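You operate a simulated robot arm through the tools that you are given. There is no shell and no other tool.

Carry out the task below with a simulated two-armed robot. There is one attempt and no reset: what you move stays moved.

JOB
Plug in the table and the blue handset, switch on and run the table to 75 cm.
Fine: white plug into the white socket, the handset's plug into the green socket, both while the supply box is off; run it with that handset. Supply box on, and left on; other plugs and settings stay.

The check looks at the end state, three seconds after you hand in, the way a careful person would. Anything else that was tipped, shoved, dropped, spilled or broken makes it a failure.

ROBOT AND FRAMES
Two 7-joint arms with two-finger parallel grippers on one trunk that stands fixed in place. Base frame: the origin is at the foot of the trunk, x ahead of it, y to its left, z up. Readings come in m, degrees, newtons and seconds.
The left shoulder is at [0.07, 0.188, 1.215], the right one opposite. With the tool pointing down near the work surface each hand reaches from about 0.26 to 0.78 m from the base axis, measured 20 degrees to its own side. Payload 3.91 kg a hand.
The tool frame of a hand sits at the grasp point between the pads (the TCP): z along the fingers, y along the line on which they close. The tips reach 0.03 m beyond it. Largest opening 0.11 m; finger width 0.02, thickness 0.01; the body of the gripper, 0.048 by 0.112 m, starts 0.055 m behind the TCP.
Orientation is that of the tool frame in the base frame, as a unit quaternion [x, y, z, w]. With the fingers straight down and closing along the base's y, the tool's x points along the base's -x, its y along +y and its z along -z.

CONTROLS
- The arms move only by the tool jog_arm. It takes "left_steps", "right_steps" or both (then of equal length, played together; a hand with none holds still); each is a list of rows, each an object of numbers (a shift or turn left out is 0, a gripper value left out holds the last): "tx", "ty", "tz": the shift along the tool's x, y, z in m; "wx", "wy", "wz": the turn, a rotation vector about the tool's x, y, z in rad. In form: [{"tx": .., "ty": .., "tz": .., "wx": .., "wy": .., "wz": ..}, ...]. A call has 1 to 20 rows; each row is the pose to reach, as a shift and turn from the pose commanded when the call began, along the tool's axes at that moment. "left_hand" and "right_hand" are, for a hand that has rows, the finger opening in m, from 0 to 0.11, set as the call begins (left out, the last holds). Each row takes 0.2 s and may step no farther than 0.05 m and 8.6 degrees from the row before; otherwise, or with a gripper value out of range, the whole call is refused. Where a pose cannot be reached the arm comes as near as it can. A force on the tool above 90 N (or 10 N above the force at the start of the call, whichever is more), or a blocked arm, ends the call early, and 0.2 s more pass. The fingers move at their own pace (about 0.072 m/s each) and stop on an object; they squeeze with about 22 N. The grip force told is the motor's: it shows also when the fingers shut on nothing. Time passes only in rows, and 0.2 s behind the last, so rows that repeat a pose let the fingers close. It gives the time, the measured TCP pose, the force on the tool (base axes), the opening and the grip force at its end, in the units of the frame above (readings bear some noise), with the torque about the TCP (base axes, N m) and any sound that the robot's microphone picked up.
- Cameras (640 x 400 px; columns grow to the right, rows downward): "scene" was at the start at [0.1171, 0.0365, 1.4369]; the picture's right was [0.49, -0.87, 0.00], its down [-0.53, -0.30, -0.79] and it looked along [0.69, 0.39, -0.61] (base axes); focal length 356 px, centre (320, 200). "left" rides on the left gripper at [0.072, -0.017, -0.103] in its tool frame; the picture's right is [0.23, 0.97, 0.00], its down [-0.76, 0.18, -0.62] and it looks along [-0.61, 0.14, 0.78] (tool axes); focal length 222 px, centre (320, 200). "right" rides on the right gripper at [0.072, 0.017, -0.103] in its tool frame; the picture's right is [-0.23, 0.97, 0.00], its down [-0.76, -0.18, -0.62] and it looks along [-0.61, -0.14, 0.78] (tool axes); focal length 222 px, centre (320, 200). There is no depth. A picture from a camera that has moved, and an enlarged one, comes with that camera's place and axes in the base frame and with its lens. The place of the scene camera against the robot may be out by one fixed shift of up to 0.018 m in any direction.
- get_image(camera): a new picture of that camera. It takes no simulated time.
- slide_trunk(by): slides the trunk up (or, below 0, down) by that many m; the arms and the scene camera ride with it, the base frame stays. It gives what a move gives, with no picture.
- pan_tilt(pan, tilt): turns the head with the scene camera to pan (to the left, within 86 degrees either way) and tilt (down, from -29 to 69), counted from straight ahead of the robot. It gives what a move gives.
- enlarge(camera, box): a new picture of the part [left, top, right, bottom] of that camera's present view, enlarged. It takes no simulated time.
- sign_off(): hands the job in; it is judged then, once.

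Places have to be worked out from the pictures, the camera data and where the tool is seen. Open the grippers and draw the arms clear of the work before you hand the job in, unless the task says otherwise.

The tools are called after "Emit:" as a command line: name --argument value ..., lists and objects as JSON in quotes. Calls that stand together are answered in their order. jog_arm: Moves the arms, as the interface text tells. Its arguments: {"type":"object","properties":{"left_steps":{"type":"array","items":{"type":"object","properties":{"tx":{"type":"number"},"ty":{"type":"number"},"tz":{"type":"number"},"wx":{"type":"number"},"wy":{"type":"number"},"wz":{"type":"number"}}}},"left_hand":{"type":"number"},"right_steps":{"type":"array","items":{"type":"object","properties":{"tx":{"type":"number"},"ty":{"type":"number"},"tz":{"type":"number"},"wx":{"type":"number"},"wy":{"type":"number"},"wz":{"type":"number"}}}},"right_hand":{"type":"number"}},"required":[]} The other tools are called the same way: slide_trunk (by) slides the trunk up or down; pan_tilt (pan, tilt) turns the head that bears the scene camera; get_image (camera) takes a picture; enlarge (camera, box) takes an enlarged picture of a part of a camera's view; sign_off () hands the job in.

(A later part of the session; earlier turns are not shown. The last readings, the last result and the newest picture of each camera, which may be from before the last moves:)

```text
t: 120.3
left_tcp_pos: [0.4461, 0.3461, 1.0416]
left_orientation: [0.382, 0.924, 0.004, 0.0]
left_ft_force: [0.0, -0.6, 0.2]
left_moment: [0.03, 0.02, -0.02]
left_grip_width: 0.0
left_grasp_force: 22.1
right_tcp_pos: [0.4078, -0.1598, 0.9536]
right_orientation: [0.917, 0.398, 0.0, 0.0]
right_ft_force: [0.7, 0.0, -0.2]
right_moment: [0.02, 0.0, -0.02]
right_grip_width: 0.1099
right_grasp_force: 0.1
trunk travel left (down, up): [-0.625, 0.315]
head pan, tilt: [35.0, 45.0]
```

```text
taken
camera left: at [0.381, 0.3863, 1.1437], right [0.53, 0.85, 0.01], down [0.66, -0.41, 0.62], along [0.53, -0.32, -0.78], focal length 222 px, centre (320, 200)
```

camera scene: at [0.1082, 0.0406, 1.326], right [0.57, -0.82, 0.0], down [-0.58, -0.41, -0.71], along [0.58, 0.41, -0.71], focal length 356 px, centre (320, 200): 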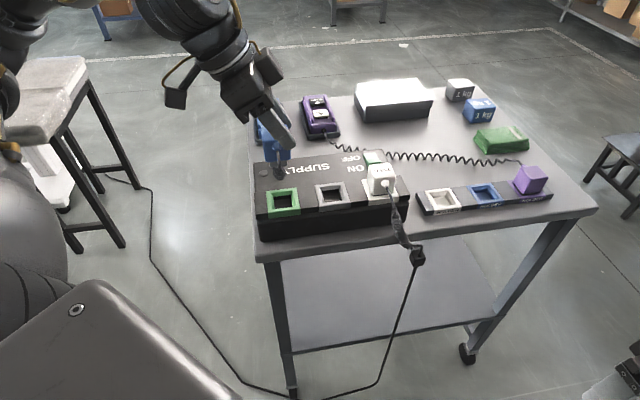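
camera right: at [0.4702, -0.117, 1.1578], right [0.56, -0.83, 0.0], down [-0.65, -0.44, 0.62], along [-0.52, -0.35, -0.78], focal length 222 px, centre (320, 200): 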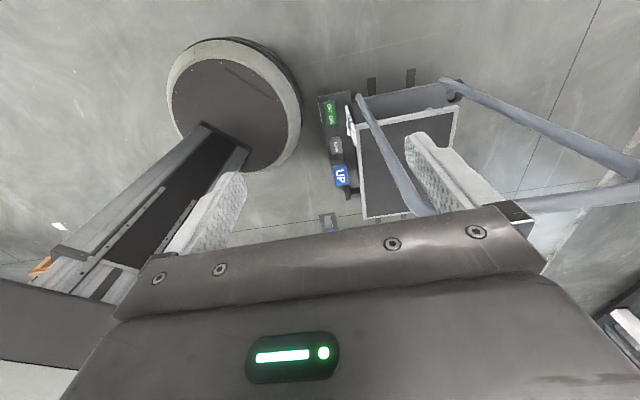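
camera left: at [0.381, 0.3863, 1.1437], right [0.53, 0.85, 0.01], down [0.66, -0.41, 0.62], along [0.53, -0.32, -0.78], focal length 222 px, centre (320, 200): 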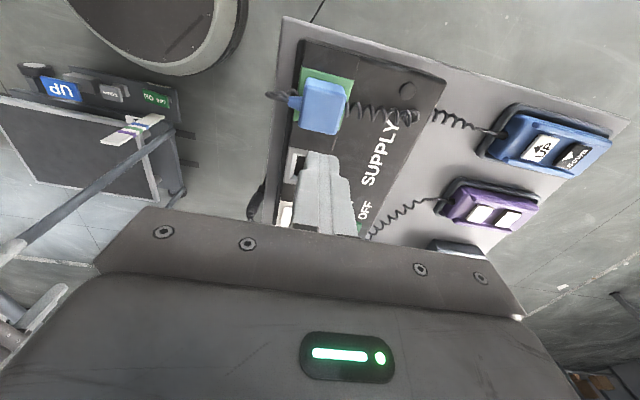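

Emit:
jog_arm --left_steps '[{"tx": 0.005, "ty": 0.001, "tz": 0.03}, {"tx": 0.009, "ty": 0.001, "tz": 0.06}, {"tx": 0.009, "ty": 0.001, "tz": 0.074}]'

Emit:
jog_arm --left_steps '[{"tz": 0.004}, {"tz": 0.008}, {"tz": 0.011}, {"tz": 0.011}]'

```text
t: 121.1
left_tcp_pos: [0.4383, 0.3536, 0.9657]
left_orientation: [0.382, 0.924, 0.002, 0.003]
left_ft_force: [0.3, -0.1, 0.5]
left_moment: [0.02, 0.0, 0.03]
left_grip_width: 0.0
left_grasp_force: 21.9
right_tcp_pos: [0.4081, -0.1583, 0.9538]
right_orientation: [0.917, 0.399, 0.0, 0.001]
right_ft_force: [0.0, -1.0, 0.1]
right_moment: [0.07, -0.01, 0.0]
right_grip_width: 0.11
right_grasp_force: 0.1
trunk travel left (down, up): [-0.625, 0.315]
head pan, tilt: [35.0, 45.0]
```

```text
t: 122.1
left_tcp_pos: [0.4374, 0.3535, 0.961]
left_orientation: [0.381, 0.925, 0.004, 0.007]
left_ft_force: [7.4, 14.8, 57.7]
left_moment: [0.62, -0.07, -0.07]
left_grip_width: 0.0002
left_grasp_force: 21.5
right_tcp_pos: [0.4055, -0.1603, 0.9566]
right_orientation: [0.917, 0.399, 0.002, 0.0]
right_ft_force: [-0.4, -0.1, -0.8]
right_moment: [0.01, -0.03, 0.0]
right_grip_width: 0.1098
right_grasp_force: 0.1
trunk travel left (down, up): [-0.625, 0.315]
head pan, tilt: [35.0, 45.0]
```

Both plug tops are at the same height (≈0.931), firmly seated. Next, the supply switch: I rise and move above the rocker's ON end, estimated at [0.614, 0.267].

Emit:
jog_arm --left_steps '[{"tz": -0.03}, {"tz": -0.07}, {"tx": -0.037, "ty": 0.013, "tz": -0.07}, {"tx": -0.075, "ty": 0.026, "tz": -0.07}, {"tx": -0.112, "ty": 0.038, "tz": -0.07}, {"tx": -0.149, "ty": 0.051, "tz": -0.07}, {"tx": -0.1863, "ty": 0.0638, "tz": -0.07}]'

Emit:
get_image --camera "left"

Emit:
enlarge --camera "scene" --box '[330, 90, 450, 200]'

```text
t: 123.7
left_tcp_pos: [0.6177, 0.2659, 1.0283]
left_orientation: [0.383, 0.924, 0.003, 0.001]
left_ft_force: [0.1, -0.3, -0.6]
left_moment: [0.06, 0.0, 0.01]
left_grip_width: 0.0
left_grasp_force: 21.9
right_tcp_pos: [0.4084, -0.1592, 0.9533]
right_orientation: [0.917, 0.399, 0.0, 0.0]
right_ft_force: [-0.5, -1.0, -1.1]
right_moment: [0.02, 0.02, 0.0]
right_grip_width: 0.1098
right_grasp_force: 0.0
trunk travel left (down, up): [-0.625, 0.315]
head pan, tilt: [35.0, 45.0]
```

```text
taken
camera left: at [0.5532, 0.306, 1.1304], right [0.53, 0.85, 0.01], down [0.66, -0.42, 0.62], along [0.53, -0.33, -0.78], focal length 222 px, centre (320, 200)
```

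left: 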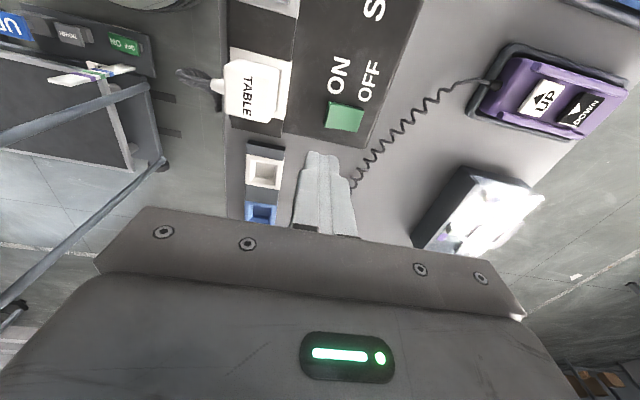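

```text
3.64 times, centred on (390, 145) of scene
camera zoom: at [0.1094, 0.0381, 1.326], right [0.57, -0.82, 0.0], down [-0.58, -0.4, -0.71], along [0.58, 0.41, -0.71], focal length 1294 px, centre (66, 400)
```

zoom: 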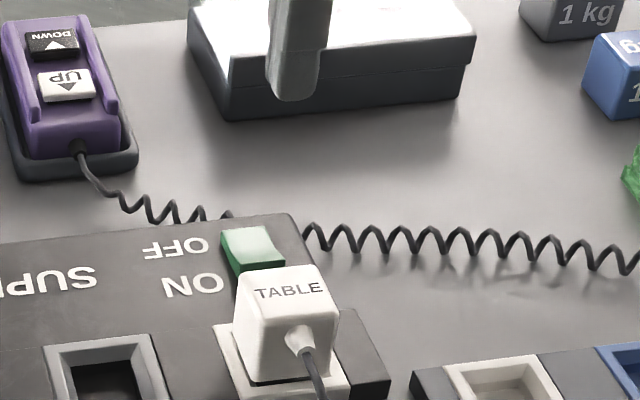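

Emit:
enlarge --camera "left" --box '[290, 40, 420, 180]'

```text
2.86 times, centred on (355, 110) of left
camera zoom: at [0.5532, 0.306, 1.1304], right [0.53, 0.85, 0.01], down [0.66, -0.42, 0.62], along [0.53, -0.33, -0.78], focal length 635 px, centre (220, 457)
```

zoom: 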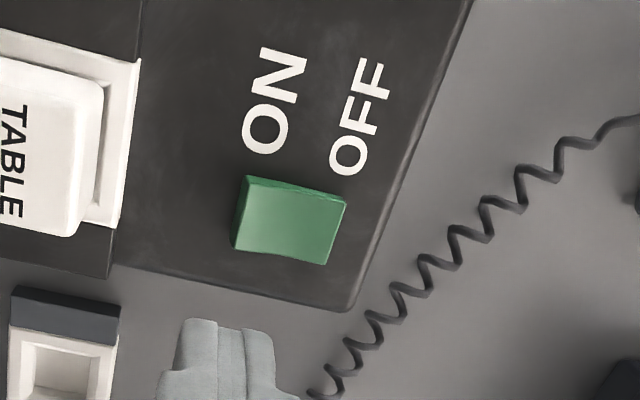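

The rocker's near (ON) end is raised, i.e. it is OFF. I shift over the ON end and press down in small steps.

Emit:
jog_arm --left_steps '[{"tx": 0.003, "ty": 0.01, "tz": 0.03}, {"tx": 0.003, "ty": 0.01, "tz": 0.06}, {"tx": 0.003, "ty": 0.01, "tz": 0.083}]'

Emit:
enlarge --camera "left" --box '[250, 60, 410, 220]'

Emit:
enlarge --camera "scene" --box '[340, 100, 440, 200]'

```text
t: 124.5
left_tcp_pos: [0.6251, 0.2781, 0.9441]
left_orientation: [0.382, 0.924, 0.003, 0.002]
left_ft_force: [-0.2, -0.1, -0.8]
left_moment: [-0.01, 0.01, -0.05]
left_grip_width: 0.0002
left_grasp_force: 21.8
right_tcp_pos: [0.4073, -0.1576, 0.9534]
right_orientation: [0.917, 0.398, -0.002, 0.001]
right_ft_force: [0.4, 0.2, 0.6]
right_moment: [-0.03, 0.03, 0.01]
right_grip_width: 0.1097
right_grasp_force: 0.0
trunk travel left (down, up): [-0.625, 0.315]
head pan, tilt: [35.0, 45.0]
```

```text
2.50 times, centred on (330, 140) of left
camera zoom: at [0.5591, 0.3183, 1.0468], right [0.53, 0.85, 0.0], down [0.66, -0.41, 0.63], along [0.53, -0.33, -0.78], focal length 555 px, centre (295, 350)
```

zoom: 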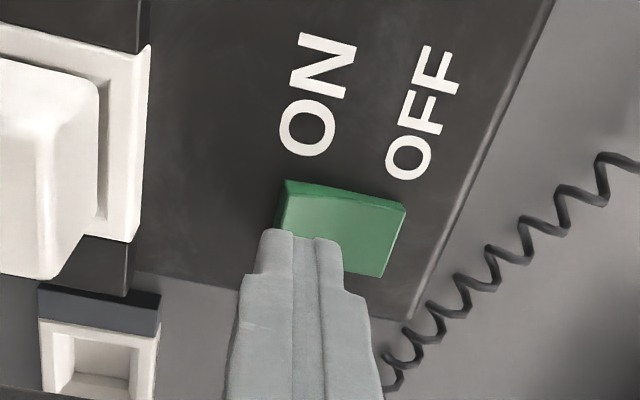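

```text
4.00 times, centred on (390, 150) of scene
camera zoom: at [0.1088, 0.0413, 1.326], right [0.57, -0.82, 0.0], down [-0.58, -0.41, -0.71], along [0.58, 0.41, -0.71], focal length 1424 px, centre (40, 400)
```

zoom: 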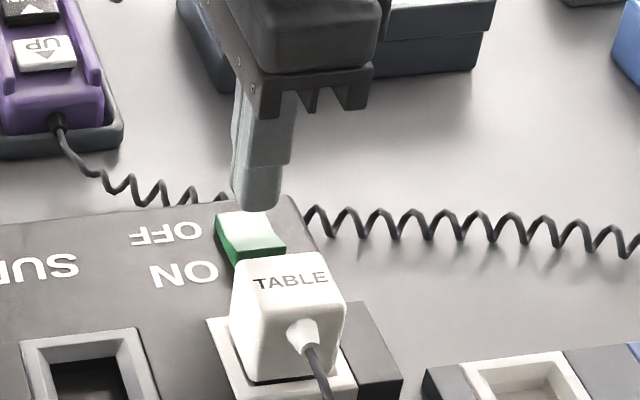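

Emit:
jog_arm --left_steps '[{"tx": 0.004, "tz": 0.004}, {"tx": 0.004, "tz": 0.008}, {"tx": 0.004, "tz": 0.011}]'

Emit:
jog_arm --left_steps '[{"tz": 0.003}, {"tz": 0.005}, {"tz": 0.005}]'

Emit:
enlarge --camera "left" --box '[250, 60, 410, 220]'

```text
t: 125.3
left_tcp_pos: [0.6193, 0.2795, 0.9345]
left_orientation: [0.381, 0.924, 0.002, 0.002]
left_ft_force: [0.0, -0.4, 0.3]
left_moment: [-0.03, -0.03, 0.03]
left_grip_width: 0.0001
left_grasp_force: 22.0
right_tcp_pos: [0.409, -0.1576, 0.9539]
right_orientation: [0.917, 0.399, 0.002, 0.002]
right_ft_force: [-0.3, -0.6, -1.2]
right_moment: [-0.01, 0.01, 0.01]
right_grip_width: 0.1104
right_grasp_force: 0.0
trunk travel left (down, up): [-0.625, 0.315]
head pan, tilt: [35.0, 45.0]
```

```text
t: 126.1
left_tcp_pos: [0.6196, 0.2795, 0.929]
left_orientation: [0.382, 0.924, 0.002, 0.001]
left_ft_force: [0.6, 0.2, 0.5]
left_moment: [0.01, 0.0, 0.01]
left_grip_width: 0.0
left_grasp_force: 22.0
right_tcp_pos: [0.4068, -0.158, 0.9543]
right_orientation: [0.917, 0.398, 0.0, 0.0]
right_ft_force: [0.3, -0.2, -0.5]
right_moment: [-0.04, 0.02, -0.01]
right_grip_width: 0.11
right_grasp_force: 0.0
trunk travel left (down, up): [-0.625, 0.315]
head pan, tilt: [35.0, 45.0]
```

```text
2.50 times, centred on (330, 140) of left
camera zoom: at [0.5545, 0.3196, 1.0305], right [0.53, 0.85, 0.0], down [0.66, -0.41, 0.63], along [0.53, -0.33, -0.78], focal length 555 px, centre (295, 350)
```

zoom: 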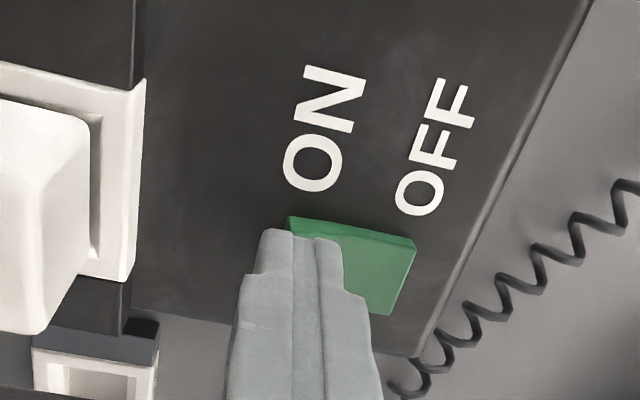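

Emit:
jog_arm --left_steps '[{"tz": 0.003}, {"tz": 0.006}]'

Emit:
jog_arm --left_steps '[{"tz": 0.003}, {"tz": 0.005}, {"tz": 0.005}]'

Emit:
enlarge --camera "left" --box '[250, 60, 410, 220]'

```text
t: 126.7
left_tcp_pos: [0.6197, 0.2793, 0.9225]
left_orientation: [0.383, 0.924, 0.002, 0.002]
left_ft_force: [-0.1, -0.2, -1.3]
left_moment: [-0.02, -0.03, 0.02]
left_grip_width: 0.0
left_grasp_force: 21.7
right_tcp_pos: [0.4078, -0.1591, 0.9539]
right_orientation: [0.917, 0.399, 0.0, 0.0]
right_ft_force: [0.1, -1.1, -0.1]
right_moment: [0.02, -0.02, -0.02]
right_grip_width: 0.1101
right_grasp_force: 0.1
trunk travel left (down, up): [-0.625, 0.315]
head pan, tilt: [35.0, 45.0]
```

```text
t: 127.5
left_tcp_pos: [0.6191, 0.2786, 0.9162]
left_orientation: [0.383, 0.924, 0.002, 0.003]
left_ft_force: [0.3, -0.9, 1.5]
left_moment: [-0.04, 0.0, -0.01]
left_grip_width: 0.0002
left_grasp_force: 22.8
right_tcp_pos: [0.4078, -0.1589, 0.9546]
right_orientation: [0.917, 0.398, 0.0, 0.0]
right_ft_force: [-0.5, 0.1, 0.3]
right_moment: [0.0, 0.01, 0.01]
right_grip_width: 0.1098
right_grasp_force: 0.0
trunk travel left (down, up): [-0.625, 0.315]
head pan, tilt: [35.0, 45.0]
```

```text
2.50 times, centred on (330, 140) of left
camera zoom: at [0.5548, 0.3193, 1.0187], right [0.53, 0.85, 0.0], down [0.66, -0.41, 0.63], along [0.53, -0.33, -0.78], focal length 555 px, centre (295, 350)
```

zoom: 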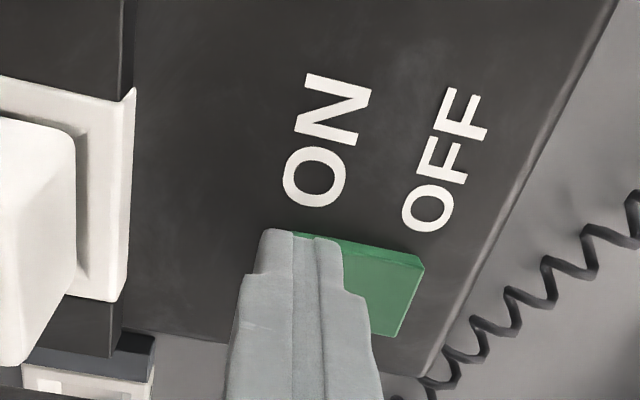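

Emit:
jog_arm --left_steps '[{"tz": 0.002}, {"tz": 0.004}]'

Emit:
jog_arm --left_steps '[{"tz": 0.002}, {"tz": 0.004}]'

Emit:
enlarge --camera "left" --box '[250, 60, 410, 220]'

Emit:
enlarge --camera "scene" --box '[340, 100, 440, 200]'

```text
t: 128.1
left_tcp_pos: [0.6185, 0.2797, 0.9135]
left_orientation: [0.383, 0.924, 0.003, 0.004]
left_ft_force: [-0.4, -0.7, 7.4]
left_moment: [0.05, -0.04, -0.03]
left_grip_width: 0.0005
left_grasp_force: 21.8
right_tcp_pos: [0.4083, -0.1591, 0.9551]
right_orientation: [0.917, 0.399, 0.0, 0.001]
right_ft_force: [0.4, -0.7, -0.7]
right_moment: [0.04, 0.01, 0.0]
right_grip_width: 0.11
right_grasp_force: 0.0
trunk travel left (down, up): [-0.625, 0.315]
head pan, tilt: [35.0, 45.0]
heard: click
```

```text
t: 128.7
left_tcp_pos: [0.6192, 0.2789, 0.9119]
left_orientation: [0.382, 0.924, 0.003, 0.006]
left_ft_force: [5.6, 4.3, 29.3]
left_moment: [0.41, -0.38, 0.0]
left_grip_width: 0.0
left_grasp_force: 22.1
right_tcp_pos: [0.405, -0.1586, 0.9562]
right_orientation: [0.917, 0.399, 0.001, 0.001]
right_ft_force: [0.2, -0.5, 0.0]
right_moment: [0.0, 0.02, 0.0]
right_grip_width: 0.1098
right_grasp_force: 0.1
trunk travel left (down, up): [-0.625, 0.315]
head pan, tilt: [35.0, 45.0]
```

```text
2.50 times, centred on (330, 140) of left
camera zoom: at [0.5532, 0.3195, 1.0144], right [0.53, 0.85, 0.01], down [0.66, -0.41, 0.63], along [0.54, -0.33, -0.78], focal length 555 px, centre (295, 350)
```

zoom: 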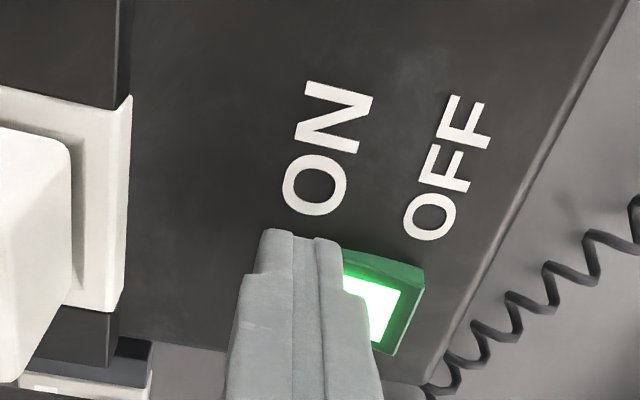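

```text
4.00 times, centred on (390, 150) of scene
camera zoom: at [0.1052, 0.0395, 1.3268], right [0.57, -0.82, 0.0], down [-0.58, -0.41, -0.71], along [0.58, 0.41, -0.71], focal length 1424 px, centre (40, 400)
```

zoom: 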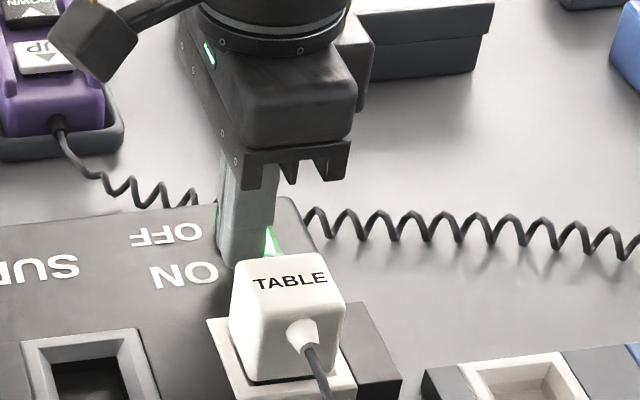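

Click – the switch is lit green. I raise the hand and look at the lift table and panel for any display.

Emit:
jog_arm --left_steps '[{"tz": -0.02}, {"tz": -0.06}, {"tz": -0.1}, {"tz": -0.13}]'

Emit:
pan_tilt --pan 75 --tilt 20

Emit:
get_image --camera "scene"

Emit:
get_image --camera "left"

```text
t: 129.7
left_tcp_pos: [0.6178, 0.2812, 1.0407]
left_orientation: [0.383, 0.924, 0.003, 0.002]
left_ft_force: [-0.4, 0.3, 0.0]
left_moment: [0.01, 0.02, -0.02]
left_grip_width: 0.0
left_grasp_force: 21.9
right_tcp_pos: [0.4076, -0.1587, 0.9557]
right_orientation: [0.917, 0.399, 0.0, 0.001]
right_ft_force: [0.1, -0.4, -0.1]
right_moment: [0.01, 0.03, -0.01]
right_grip_width: 0.1101
right_grasp_force: 0.1
trunk travel left (down, up): [-0.625, 0.315]
head pan, tilt: [35.0, 45.0]
```

```text
t: 130.8
left_tcp_pos: [0.6182, 0.2808, 1.0391]
left_orientation: [0.382, 0.924, 0.002, 0.002]
left_ft_force: [1.1, -0.7, -0.5]
left_moment: [-0.01, 0.02, 0.01]
left_grip_width: 0.0
left_grasp_force: 21.9
right_tcp_pos: [0.4076, -0.1573, 0.9549]
right_orientation: [0.917, 0.398, 0.0, 0.0]
right_ft_force: [0.0, 0.3, -0.7]
right_moment: [0.01, -0.02, 0.01]
right_grip_width: 0.11
right_grasp_force: 0.0
trunk travel left (down, up): [-0.625, 0.315]
head pan, tilt: [75.0, 20.0]
```

```text
taken
camera scene: at [0.0658, 0.0838, 1.3646], right [0.97, -0.26, 0.0], down [-0.09, -0.33, -0.94], along [0.24, 0.91, -0.34], focal length 356 px, centre (320, 200)
```

scene: 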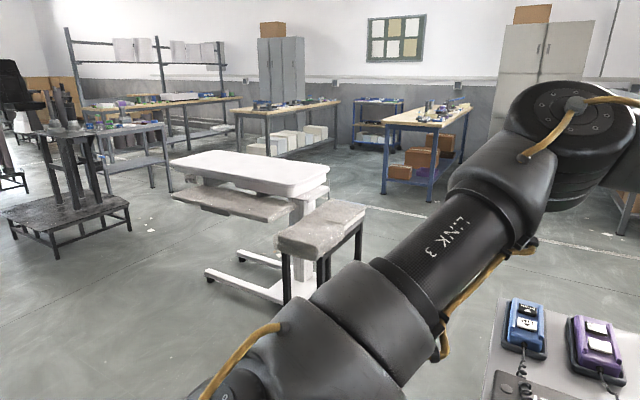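

```text
taken
camera left: at [0.554, 0.321, 1.1411], right [0.53, 0.85, 0.0], down [0.66, -0.41, 0.63], along [0.53, -0.33, -0.78], focal length 222 px, centre (320, 200)
```

left: 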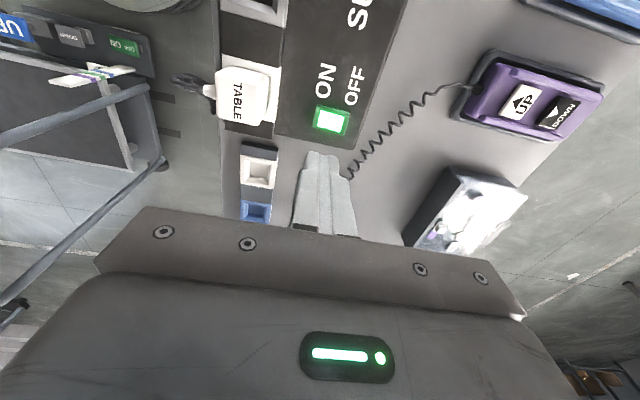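

The supply is on. I zoom on the lift table and on the control box to look for a readout.

Emit:
enlarge --camera "scene" --box '[160, 140, 380, 310]'

Emit:
enlarge --camera "scene" --box '[270, 160, 370, 230]'

Emit:
enlarge --camera "left" --box '[390, 150, 540, 260]'

Emit:
enlarge --camera "scene" --box '[490, 280, 640, 400]'

```text
2.35 times, centred on (270, 225) of scene
camera zoom: at [0.0658, 0.0838, 1.3646], right [0.97, -0.26, 0.0], down [-0.09, -0.33, -0.94], along [0.24, 0.91, -0.34], focal length 837 px, centre (438, 141)
```

zoom: 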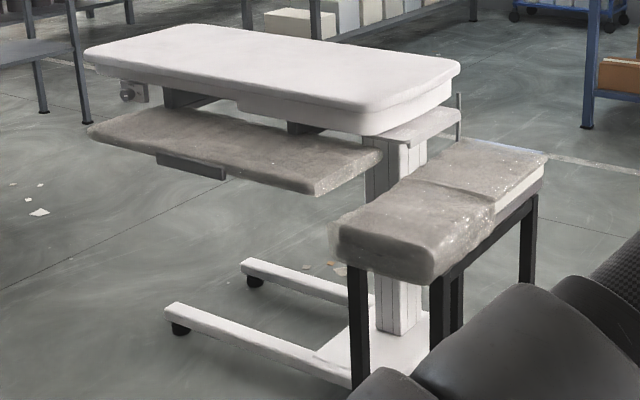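

```text
5.71 times, centred on (320, 195) of scene
camera zoom: at [0.0658, 0.0838, 1.3646], right [0.97, -0.26, 0.0], down [-0.09, -0.33, -0.94], along [0.24, 0.91, -0.34], focal length 2034 px, centre (320, 229)
```

zoom: 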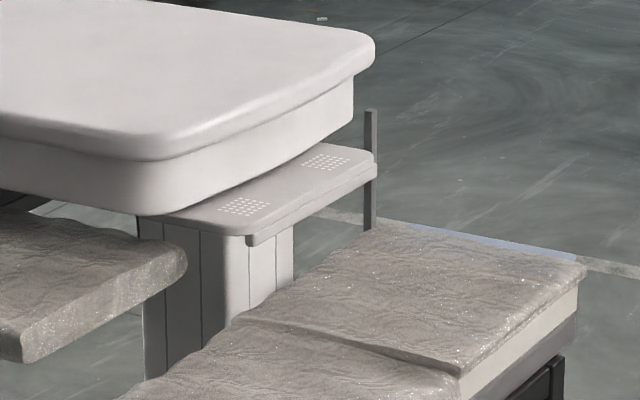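

```text
3.64 times, centred on (465, 205) of left
camera zoom: at [0.554, 0.321, 1.1411], right [0.53, 0.85, 0.0], down [0.66, -0.41, 0.63], along [0.53, -0.33, -0.78], focal length 808 px, centre (-207, 182)
```

zoom: 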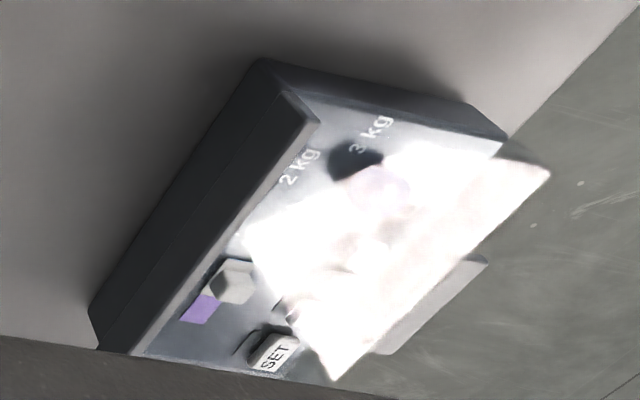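

```text
3.33 times, centred on (565, 340) of scene
camera zoom: at [0.0658, 0.0838, 1.3646], right [0.97, -0.26, 0.0], down [-0.09, -0.33, -0.94], along [0.24, 0.91, -0.34], focal length 1186 px, centre (-497, -267)
```

zoom: 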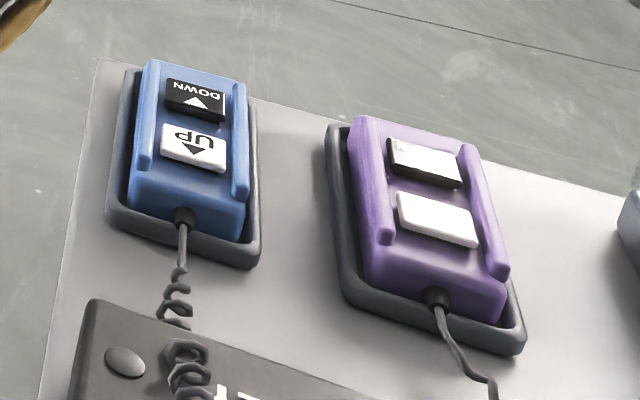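

Emit:
enlarge --camera "scene" --box '[285, 190, 325, 290]'

Emit:
enlarge --camera "scene" --box '[300, 175, 348, 205]'

Emit:
enlarge --camera "scene" --box '[165, 165, 255, 215]'

Emit:
enlarge --camera "scene" --box '[225, 165, 335, 235]'

```text
4.00 times, centred on (305, 240) of scene
camera zoom: at [0.0658, 0.0838, 1.3646], right [0.97, -0.26, 0.0], down [-0.09, -0.33, -0.94], along [0.24, 0.91, -0.34], focal length 1424 px, centre (380, 40)
```

zoom: 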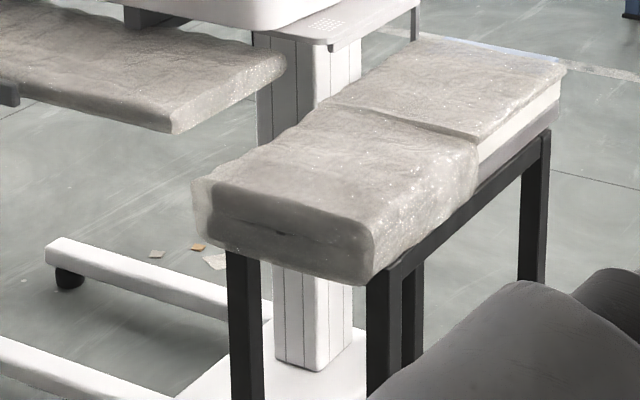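

```text
13.33 times, centred on (324, 190) of scene
camera zoom: at [0.0658, 0.0838, 1.3646], right [0.97, -0.26, 0.0], down [-0.09, -0.33, -0.94], along [0.24, 0.91, -0.34], focal length 4745 px, centre (267, 333)
```

zoom: 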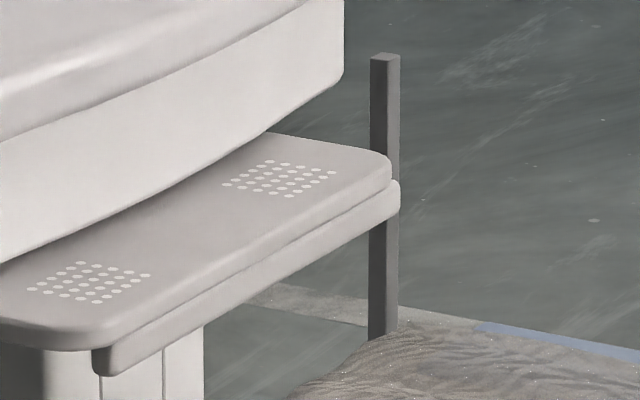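

```text
7.11 times, centred on (210, 190) of scene
camera zoom: at [0.0658, 0.0838, 1.3646], right [0.97, -0.26, 0.0], down [-0.09, -0.33, -0.94], along [0.24, 0.91, -0.34], focal length 2531 px, centre (1102, 271)
```

zoom: 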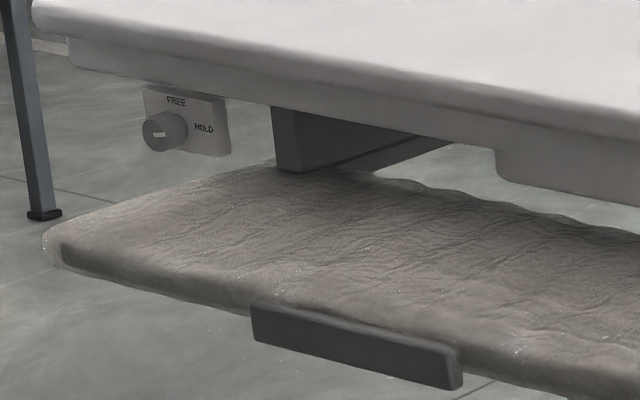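

```text
5.71 times, centred on (280, 200) of scene
camera zoom: at [0.0658, 0.0838, 1.3646], right [0.97, -0.26, 0.0], down [-0.09, -0.33, -0.94], along [0.24, 0.91, -0.34], focal length 2034 px, centre (549, 200)
```

zoom: 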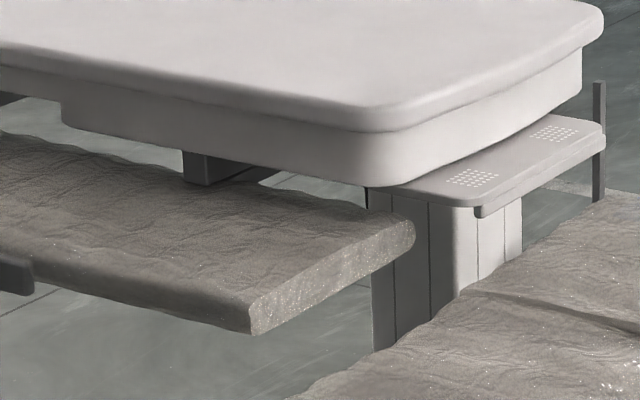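

No lit readout anywhere, so I'll measure the table height by triangulating with the head camera at different trunk heights. First a reference set at this height.

Emit:
enlarge --camera "scene" --box '[260, 155, 340, 205]'

Emit:
enlarge --camera "scene" --box '[160, 140, 240, 190]'

Emit:
enlarge --camera "scene" --box '[195, 240, 335, 315]'

```text
8.00 times, centred on (300, 180) of scene
camera zoom: at [0.0658, 0.0838, 1.3646], right [0.97, -0.26, 0.0], down [-0.09, -0.33, -0.94], along [0.24, 0.91, -0.34], focal length 2847 px, centre (480, 360)
```

zoom: 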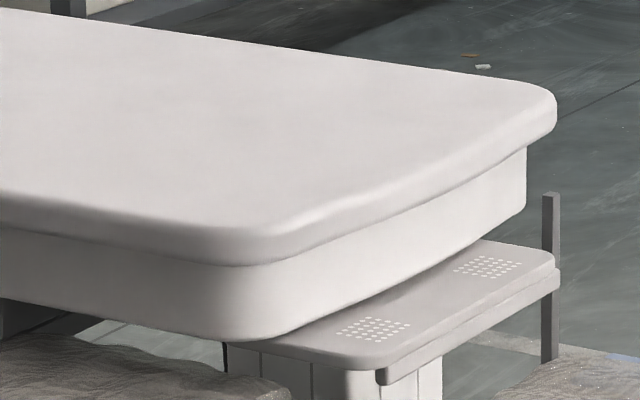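

```text
8.00 times, centred on (200, 165) of scene
camera zoom: at [0.0658, 0.0838, 1.3646], right [0.97, -0.26, 0.0], down [-0.09, -0.33, -0.94], along [0.24, 0.91, -0.34], focal length 2847 px, centre (1280, 480)
```

zoom: 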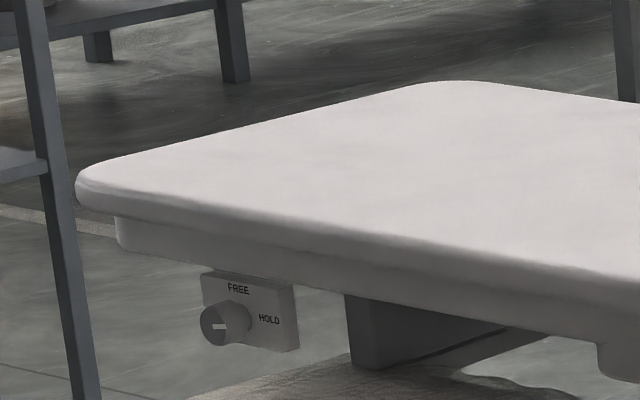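

```text
4.57 times, centred on (265, 278) of scene
camera zoom: at [0.0658, 0.0838, 1.3646], right [0.97, -0.26, 0.0], down [-0.09, -0.33, -0.94], along [0.24, 0.91, -0.34], focal length 1627 px, centre (571, -154)
```

zoom: 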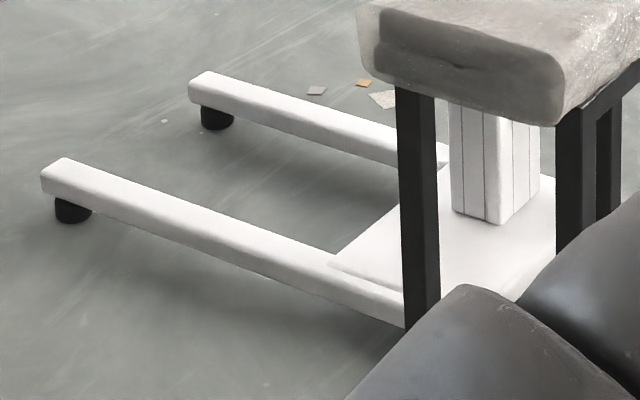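

I slide the trunk up 0.3 m (hands ride up in free space) and take the same views for triangulation.

Emit:
slide_trunk --by 0.3

Emit:
get_image --camera "scene"

Emit:
enlarge --camera "scene" --box '[260, 185, 340, 235]'

Emit:
enlarge --camera "scene" --box '[160, 175, 240, 225]'

Emit:
enlarge --camera "scene" --box '[195, 280, 335, 365]'

```text
t: 133.8
left_tcp_pos: [0.6177, 0.2808, 1.3377]
left_orientation: [0.382, 0.924, 0.002, 0.002]
left_ft_force: [-0.7, -0.6, -0.3]
left_moment: [-0.04, -0.01, 0.0]
left_grip_width: 0.0
left_grasp_force: 22.4
right_tcp_pos: [0.4089, -0.1585, 1.2545]
right_orientation: [0.917, 0.399, 0.001, -0.001]
right_ft_force: [-0.1, -0.2, 0.8]
right_moment: [0.03, 0.01, 0.0]
right_grip_width: 0.11
right_grasp_force: 0.0
trunk travel left (down, up): [-0.925, 0.015]
head pan, tilt: [75.0, 20.0]
```

```text
taken
camera scene: at [0.0659, 0.0839, 1.6646], right [0.97, -0.26, 0.0], down [-0.09, -0.33, -0.94], along [0.24, 0.91, -0.34], focal length 356 px, centre (320, 200)
```

scene: 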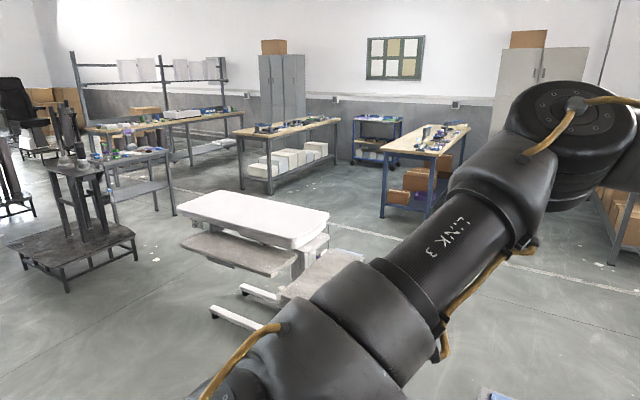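

```text
8.00 times, centred on (300, 210) of scene
camera zoom: at [0.0659, 0.0839, 1.6646], right [0.97, -0.26, 0.0], down [-0.09, -0.33, -0.94], along [0.24, 0.91, -0.34], focal length 2847 px, centre (480, 120)
```

zoom: 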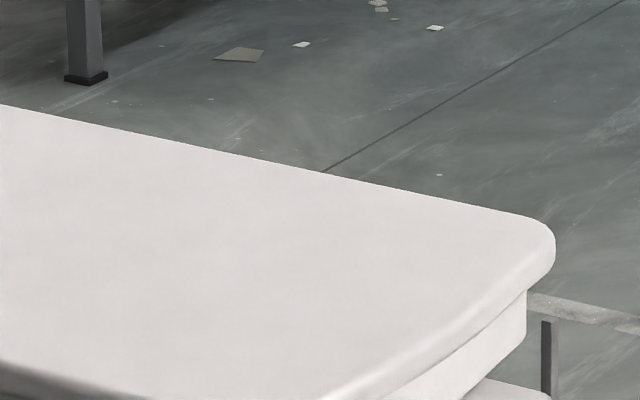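

```text
8.00 times, centred on (200, 200) of scene
camera zoom: at [0.0659, 0.0839, 1.6646], right [0.97, -0.26, 0.0], down [-0.09, -0.33, -0.94], along [0.24, 0.91, -0.34], focal length 2847 px, centre (1280, 200)
```

zoom: 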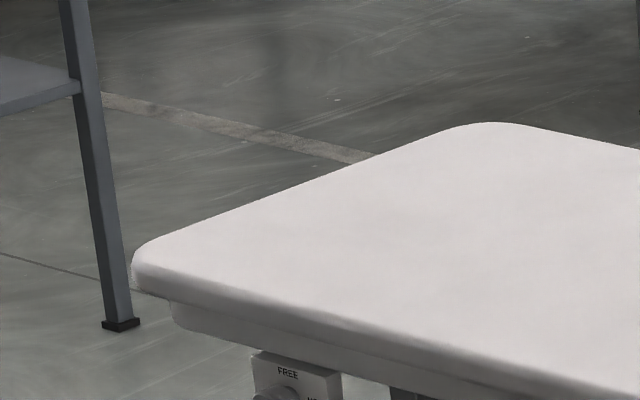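

```text
4.57 times, centred on (265, 322) of scene
camera zoom: at [0.0659, 0.0839, 1.6646], right [0.97, -0.26, 0.0], down [-0.09, -0.33, -0.94], along [0.24, 0.91, -0.34], focal length 1627 px, centre (571, -360)
```

zoom: 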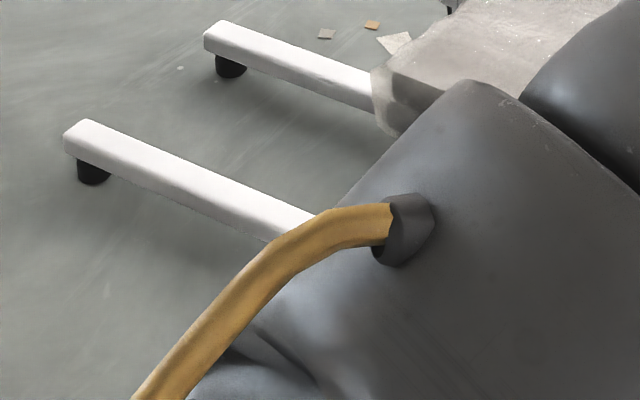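

The table top measures roughly 0.83–0.84 m now, so it must come down about 8–9 cm. To calibrate the head camera's vertical offset I put the left fingertips at a known spot near the camera's height and look at them.

Emit:
jog_arm --left_steps '[{"tx": 0.019, "ty": -0.014, "tz": -0.032}, {"tx": 0.039, "ty": -0.027, "tz": -0.064}, {"tx": 0.058, "ty": -0.041, "tz": -0.096}, {"tx": 0.077, "ty": -0.055, "tz": -0.128}, {"tx": 0.0968, "ty": -0.0686, "tz": -0.16}, {"tx": 0.0968, "ty": -0.0686, "tz": -0.16}]'

Emit:
pan_tilt --pan 35 --tilt 20

Emit:
get_image --camera "scene"

```text
t: 135.2
left_tcp_pos: [0.5002, 0.2962, 1.4976]
left_orientation: [0.382, 0.924, 0.002, 0.001]
left_ft_force: [0.9, 0.3, 0.0]
left_moment: [0.0, 0.0, 0.05]
left_grip_width: 0.0
left_grasp_force: 22.1
right_tcp_pos: [0.4093, -0.158, 1.254]
right_orientation: [0.917, 0.399, 0.0, 0.0]
right_ft_force: [0.1, 0.7, -0.5]
right_moment: [0.0, 0.03, -0.01]
right_grip_width: 0.1098
right_grasp_force: 0.1
trunk travel left (down, up): [-0.925, 0.015]
head pan, tilt: [75.0, 20.0]
```

```text
t: 136.3
left_tcp_pos: [0.498, 0.2957, 1.4988]
left_orientation: [0.382, 0.924, 0.001, 0.002]
left_ft_force: [0.1, -0.3, -0.1]
left_moment: [0.01, -0.04, 0.0]
left_grip_width: 0.0002
left_grasp_force: 21.7
right_tcp_pos: [0.4077, -0.1576, 1.2547]
right_orientation: [0.917, 0.398, 0.0, 0.001]
right_ft_force: [-0.3, 0.0, 0.5]
right_moment: [0.0, -0.01, 0.01]
right_grip_width: 0.1099
right_grasp_force: 0.0
trunk travel left (down, up): [-0.925, 0.015]
head pan, tilt: [35.0, 20.0]
```

```text
taken
camera scene: at [0.1171, 0.0473, 1.6648], right [0.57, -0.82, 0.0], down [-0.28, -0.2, -0.94], along [0.77, 0.54, -0.34], focal length 356 px, centre (320, 200)
```

scene: 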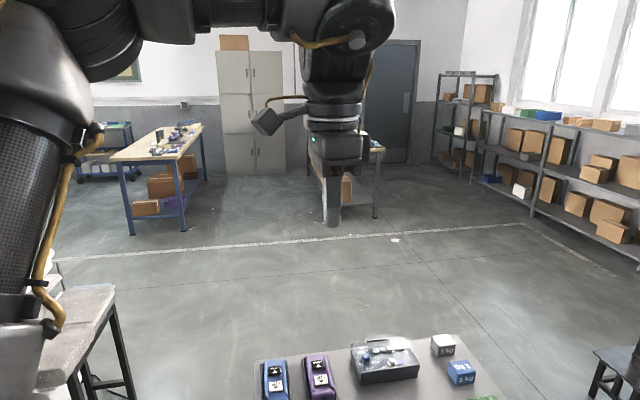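

Emit:
enlarge --camera "scene" --box '[300, 190, 364, 230]'

Emit:
enlarge --camera "scene" --box '[340, 330, 430, 390]'

```text
10.00 times, centred on (332, 210) of scene
camera zoom: at [0.1171, 0.0473, 1.6648], right [0.57, -0.82, 0.0], down [-0.28, -0.2, -0.94], along [0.77, 0.54, -0.34], focal length 3559 px, centre (200, 100)
```

zoom: 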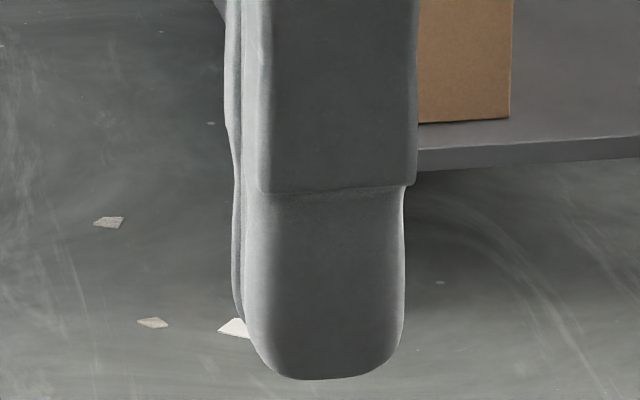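

```text
6.67 times, centred on (385, 360) of scene
camera zoom: at [0.1171, 0.0473, 1.6648], right [0.57, -0.82, 0.0], down [-0.28, -0.2, -0.94], along [0.77, 0.54, -0.34], focal length 2372 px, centre (-113, -867)
```

zoom: 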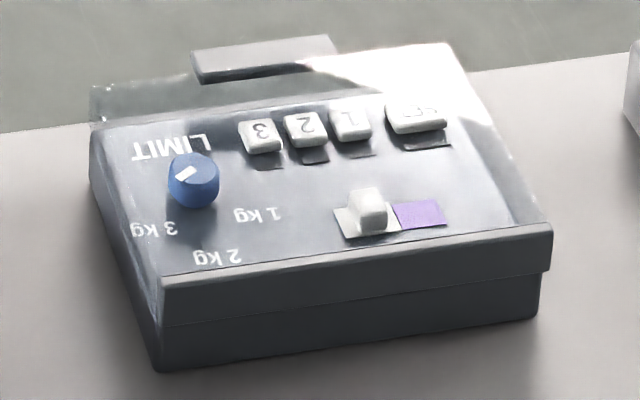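

The camera's vertical offset comes out at about +4 mm, so the table stands at roughly 0.835–0.84 m. Now for the blue handset: I lower the trunk 0.3 m and turn the left hand to yaw −135° so I can reach out over it with a tilted finger.

Emit:
slide_trunk --by -0.3

Emit:
jog_arm --left_steps '[{"wz": 0.131}, {"wz": 0.262}, {"wz": 0.393}, {"wz": 0.524}, {"wz": 0.655}, {"wz": 0.786}, {"wz": 0.917}, {"wz": 1.048}, {"wz": 1.179}, {"wz": 1.31}, {"wz": 1.441}, {"wz": 1.571}]'

Emit:
jog_arm --left_steps '[{"tx": 0.03, "ty": -0.01, "tz": 0.01, "wy": 0.12}, {"tx": 0.06, "ty": -0.02, "tz": 0.03, "wy": 0.24}, {"tx": 0.09, "ty": -0.03, "tz": 0.05, "wy": 0.36}, {"tx": 0.12, "ty": -0.04, "tz": 0.07, "wy": 0.48}, {"tx": 0.15, "ty": -0.05, "tz": 0.09, "wy": 0.6}, {"tx": 0.18, "ty": -0.06, "tz": 0.11, "wy": 0.7}]'

Emit:
get_image --camera "left"

```text
t: 139.3
left_tcp_pos: [0.4985, 0.295, 1.1985]
left_orientation: [0.381, 0.925, 0.002, 0.002]
left_ft_force: [0.4, 0.8, -0.7]
left_moment: [0.02, 0.0, -0.01]
left_grip_width: 0.0
left_grasp_force: 21.9
right_tcp_pos: [0.408, -0.1583, 0.9547]
right_orientation: [0.917, 0.399, 0.0, 0.0]
right_ft_force: [-0.5, -0.1, 0.3]
right_moment: [0.05, -0.01, 0.0]
right_grip_width: 0.1102
right_grasp_force: 0.2
trunk travel left (down, up): [-0.625, 0.315]
head pan, tilt: [35.0, 20.0]
```

```text
t: 141.9
left_tcp_pos: [0.4996, 0.295, 1.1979]
left_orientation: [0.924, 0.382, 0.003, -0.001]
left_ft_force: [-0.6, 0.4, 0.2]
left_moment: [0.0, 0.0, 0.02]
left_grip_width: 0.0
left_grasp_force: 21.7
right_tcp_pos: [0.4081, -0.1591, 0.9541]
right_orientation: [0.917, 0.399, 0.0, -0.001]
right_ft_force: [-0.4, -0.9, -0.1]
right_moment: [0.02, 0.01, 0.03]
right_grip_width: 0.11
right_grasp_force: 0.1
trunk travel left (down, up): [-0.625, 0.315]
head pan, tilt: [35.0, 20.0]
```

```text
t: 143.3
left_tcp_pos: [0.585, 0.4647, 1.0883]
left_orientation: [0.867, 0.36, 0.32, -0.131]
left_ft_force: [0.0, 1.0, 0.0]
left_moment: [-0.03, -0.02, -0.02]
left_grip_width: 0.0
left_grasp_force: 21.5
right_tcp_pos: [0.4093, -0.1559, 0.9544]
right_orientation: [0.917, 0.398, -0.001, 0.002]
right_ft_force: [-0.6, 0.0, -0.7]
right_moment: [0.01, 0.0, 0.01]
right_grip_width: 0.11
right_grasp_force: 0.1
trunk travel left (down, up): [-0.625, 0.315]
head pan, tilt: [35.0, 20.0]
```

```text
taken
camera left: at [0.5641, 0.4702, 1.2129], right [0.81, -0.57, 0.15], down [-0.57, -0.82, -0.02], along [0.13, -0.07, -0.99], focal length 222 px, centre (320, 200)
```

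left: 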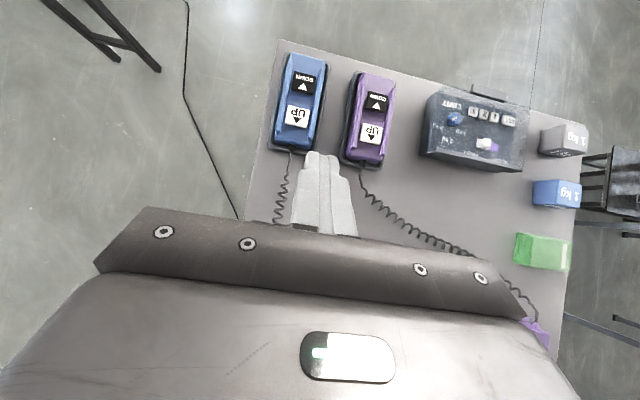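

I have a straight-down view of the handsets. I move closer over the blue one for a second fix of the button positions.

Emit:
jog_arm --left_steps '[{"tx": 0.009, "ty": -0.0025, "tz": 0.03}, {"tx": 0.018, "ty": -0.005, "tz": 0.06}, {"tx": 0.0267, "ty": -0.0073, "tz": 0.0886}]'

Emit:
get_image --camera "left"

Emit:
enlarge --camera "left" --box '[230, 20, 350, 180]'

```text
t: 144.1
left_tcp_pos: [0.6354, 0.5268, 1.0383]
left_orientation: [0.867, 0.359, 0.319, -0.131]
left_ft_force: [-0.3, -0.1, 0.8]
left_moment: [-0.01, 0.02, -0.04]
left_grip_width: 0.0001
left_grasp_force: 22.0
right_tcp_pos: [0.4084, -0.1579, 0.954]
right_orientation: [0.917, 0.398, -0.001, 0.0]
right_ft_force: [-0.5, 0.5, -0.3]
right_moment: [0.0, 0.01, 0.03]
right_grip_width: 0.1101
right_grasp_force: 0.1
trunk travel left (down, up): [-0.625, 0.315]
head pan, tilt: [35.0, 20.0]
```

```text
taken
camera left: at [0.6138, 0.532, 1.1637], right [0.81, -0.57, 0.15], down [-0.57, -0.82, -0.02], along [0.13, -0.07, -0.99], focal length 222 px, centre (320, 200)
```

left: 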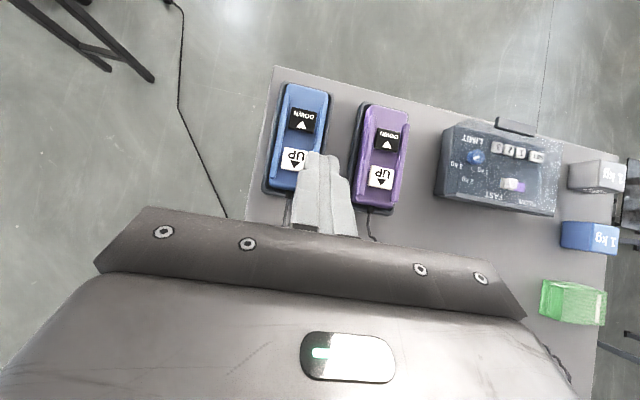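

```text
2.50 times, centred on (290, 100) of left
camera zoom: at [0.6138, 0.532, 1.1637], right [0.81, -0.57, 0.15], down [-0.57, -0.82, -0.02], along [0.13, -0.07, -0.99], focal length 555 px, centre (395, 450)
```

zoom: 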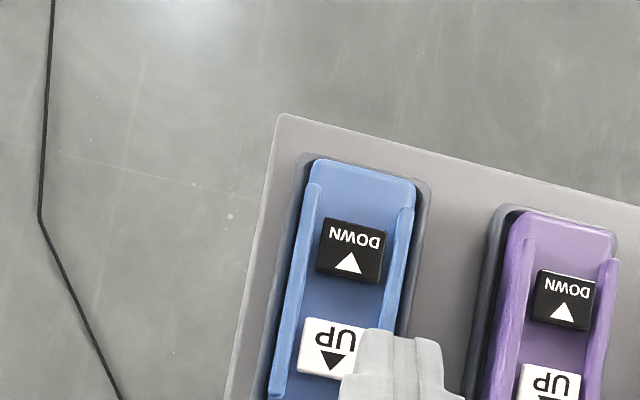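

DOWN button is at about [0.70, 0.614], 33×29 mm, z≈0.85. I move the fingertip above it (TCP z≈0.95) and re-check.

Emit:
jog_arm --left_steps '[{"tx": 0.005, "ty": -0.0055, "tz": 0.043}, {"tx": 0.01, "ty": -0.011, "tz": 0.086}, {"tx": 0.0156, "ty": -0.0164, "tz": 0.1291}]'

Emit:
get_image --camera "left"

Emit:
enlarge --camera "left" --box '[240, 60, 400, 200]'

Emit:
pan_tilt --pan 50 --tilt 30

Emit:
get_image --camera "scene"

```text
t: 144.9
left_tcp_pos: [0.693, 0.608, 0.9478]
left_orientation: [0.867, 0.36, 0.319, -0.131]
left_ft_force: [-0.2, 0.3, -1.1]
left_moment: [-0.01, 0.0, 0.01]
left_grip_width: 0.0003
left_grasp_force: 22.0
right_tcp_pos: [0.4101, -0.1573, 0.9546]
right_orientation: [0.917, 0.399, -0.001, 0.001]
right_ft_force: [0.6, -0.6, 0.2]
right_moment: [0.01, 0.02, 0.02]
right_grip_width: 0.1098
right_grasp_force: 0.0
trunk travel left (down, up): [-0.625, 0.315]
head pan, tilt: [35.0, 20.0]
```

```text
taken
camera left: at [0.673, 0.6128, 1.0729], right [0.81, -0.57, 0.15], down [-0.57, -0.82, -0.02], along [0.13, -0.07, -0.99], focal length 222 px, centre (320, 200)
```

left: 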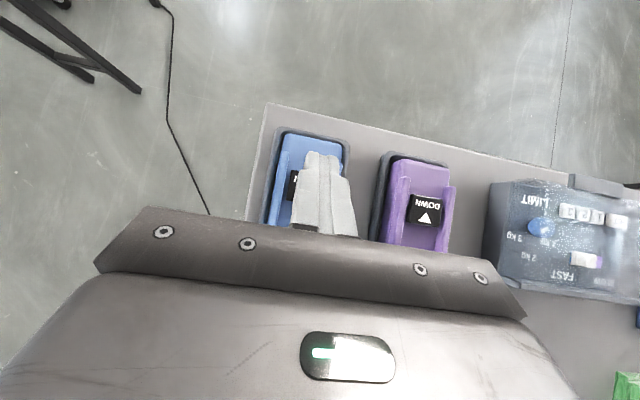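

```text
2.86 times, centred on (320, 130) of left
camera zoom: at [0.673, 0.6128, 1.0729], right [0.81, -0.57, 0.15], down [-0.57, -0.82, -0.02], along [0.13, -0.07, -0.99], focal length 635 px, centre (320, 400)
```

zoom: 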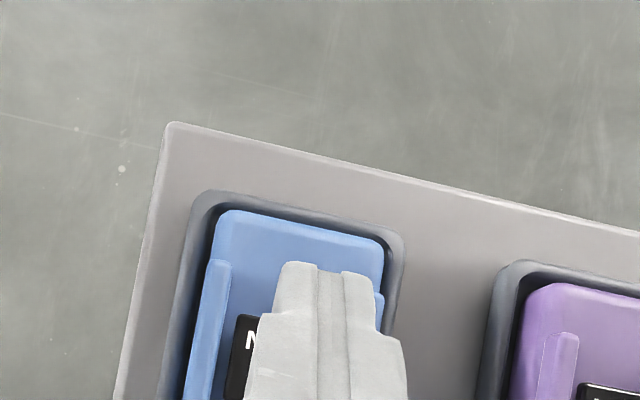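

```text
t: 145.6
left_tcp_pos: [0.6925, 0.6065, 0.9501]
left_orientation: [0.867, 0.361, 0.319, -0.131]
left_ft_force: [0.1, -0.4, 0.6]
left_moment: [-0.03, 0.01, 0.01]
left_grip_width: 0.0003
left_grasp_force: 22.2
right_tcp_pos: [0.4083, -0.1577, 0.9548]
right_orientation: [0.917, 0.399, 0.0, 0.0]
right_ft_force: [0.1, 0.3, 0.2]
right_moment: [0.0, -0.02, -0.01]
right_grip_width: 0.1101
right_grasp_force: 0.1
trunk travel left (down, up): [-0.625, 0.315]
head pan, tilt: [50.0, 30.0]
```

```text
taken
camera scene: at [0.0996, 0.0631, 1.3487], right [0.77, -0.64, 0.0], down [-0.32, -0.38, -0.87], along [0.56, 0.66, -0.5], focal length 356 px, centre (320, 200)
```

scene: 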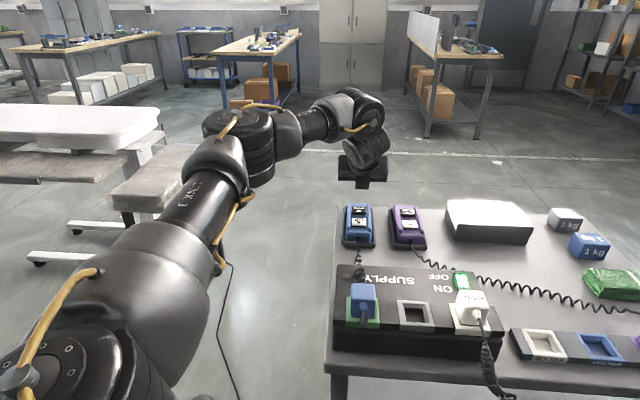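

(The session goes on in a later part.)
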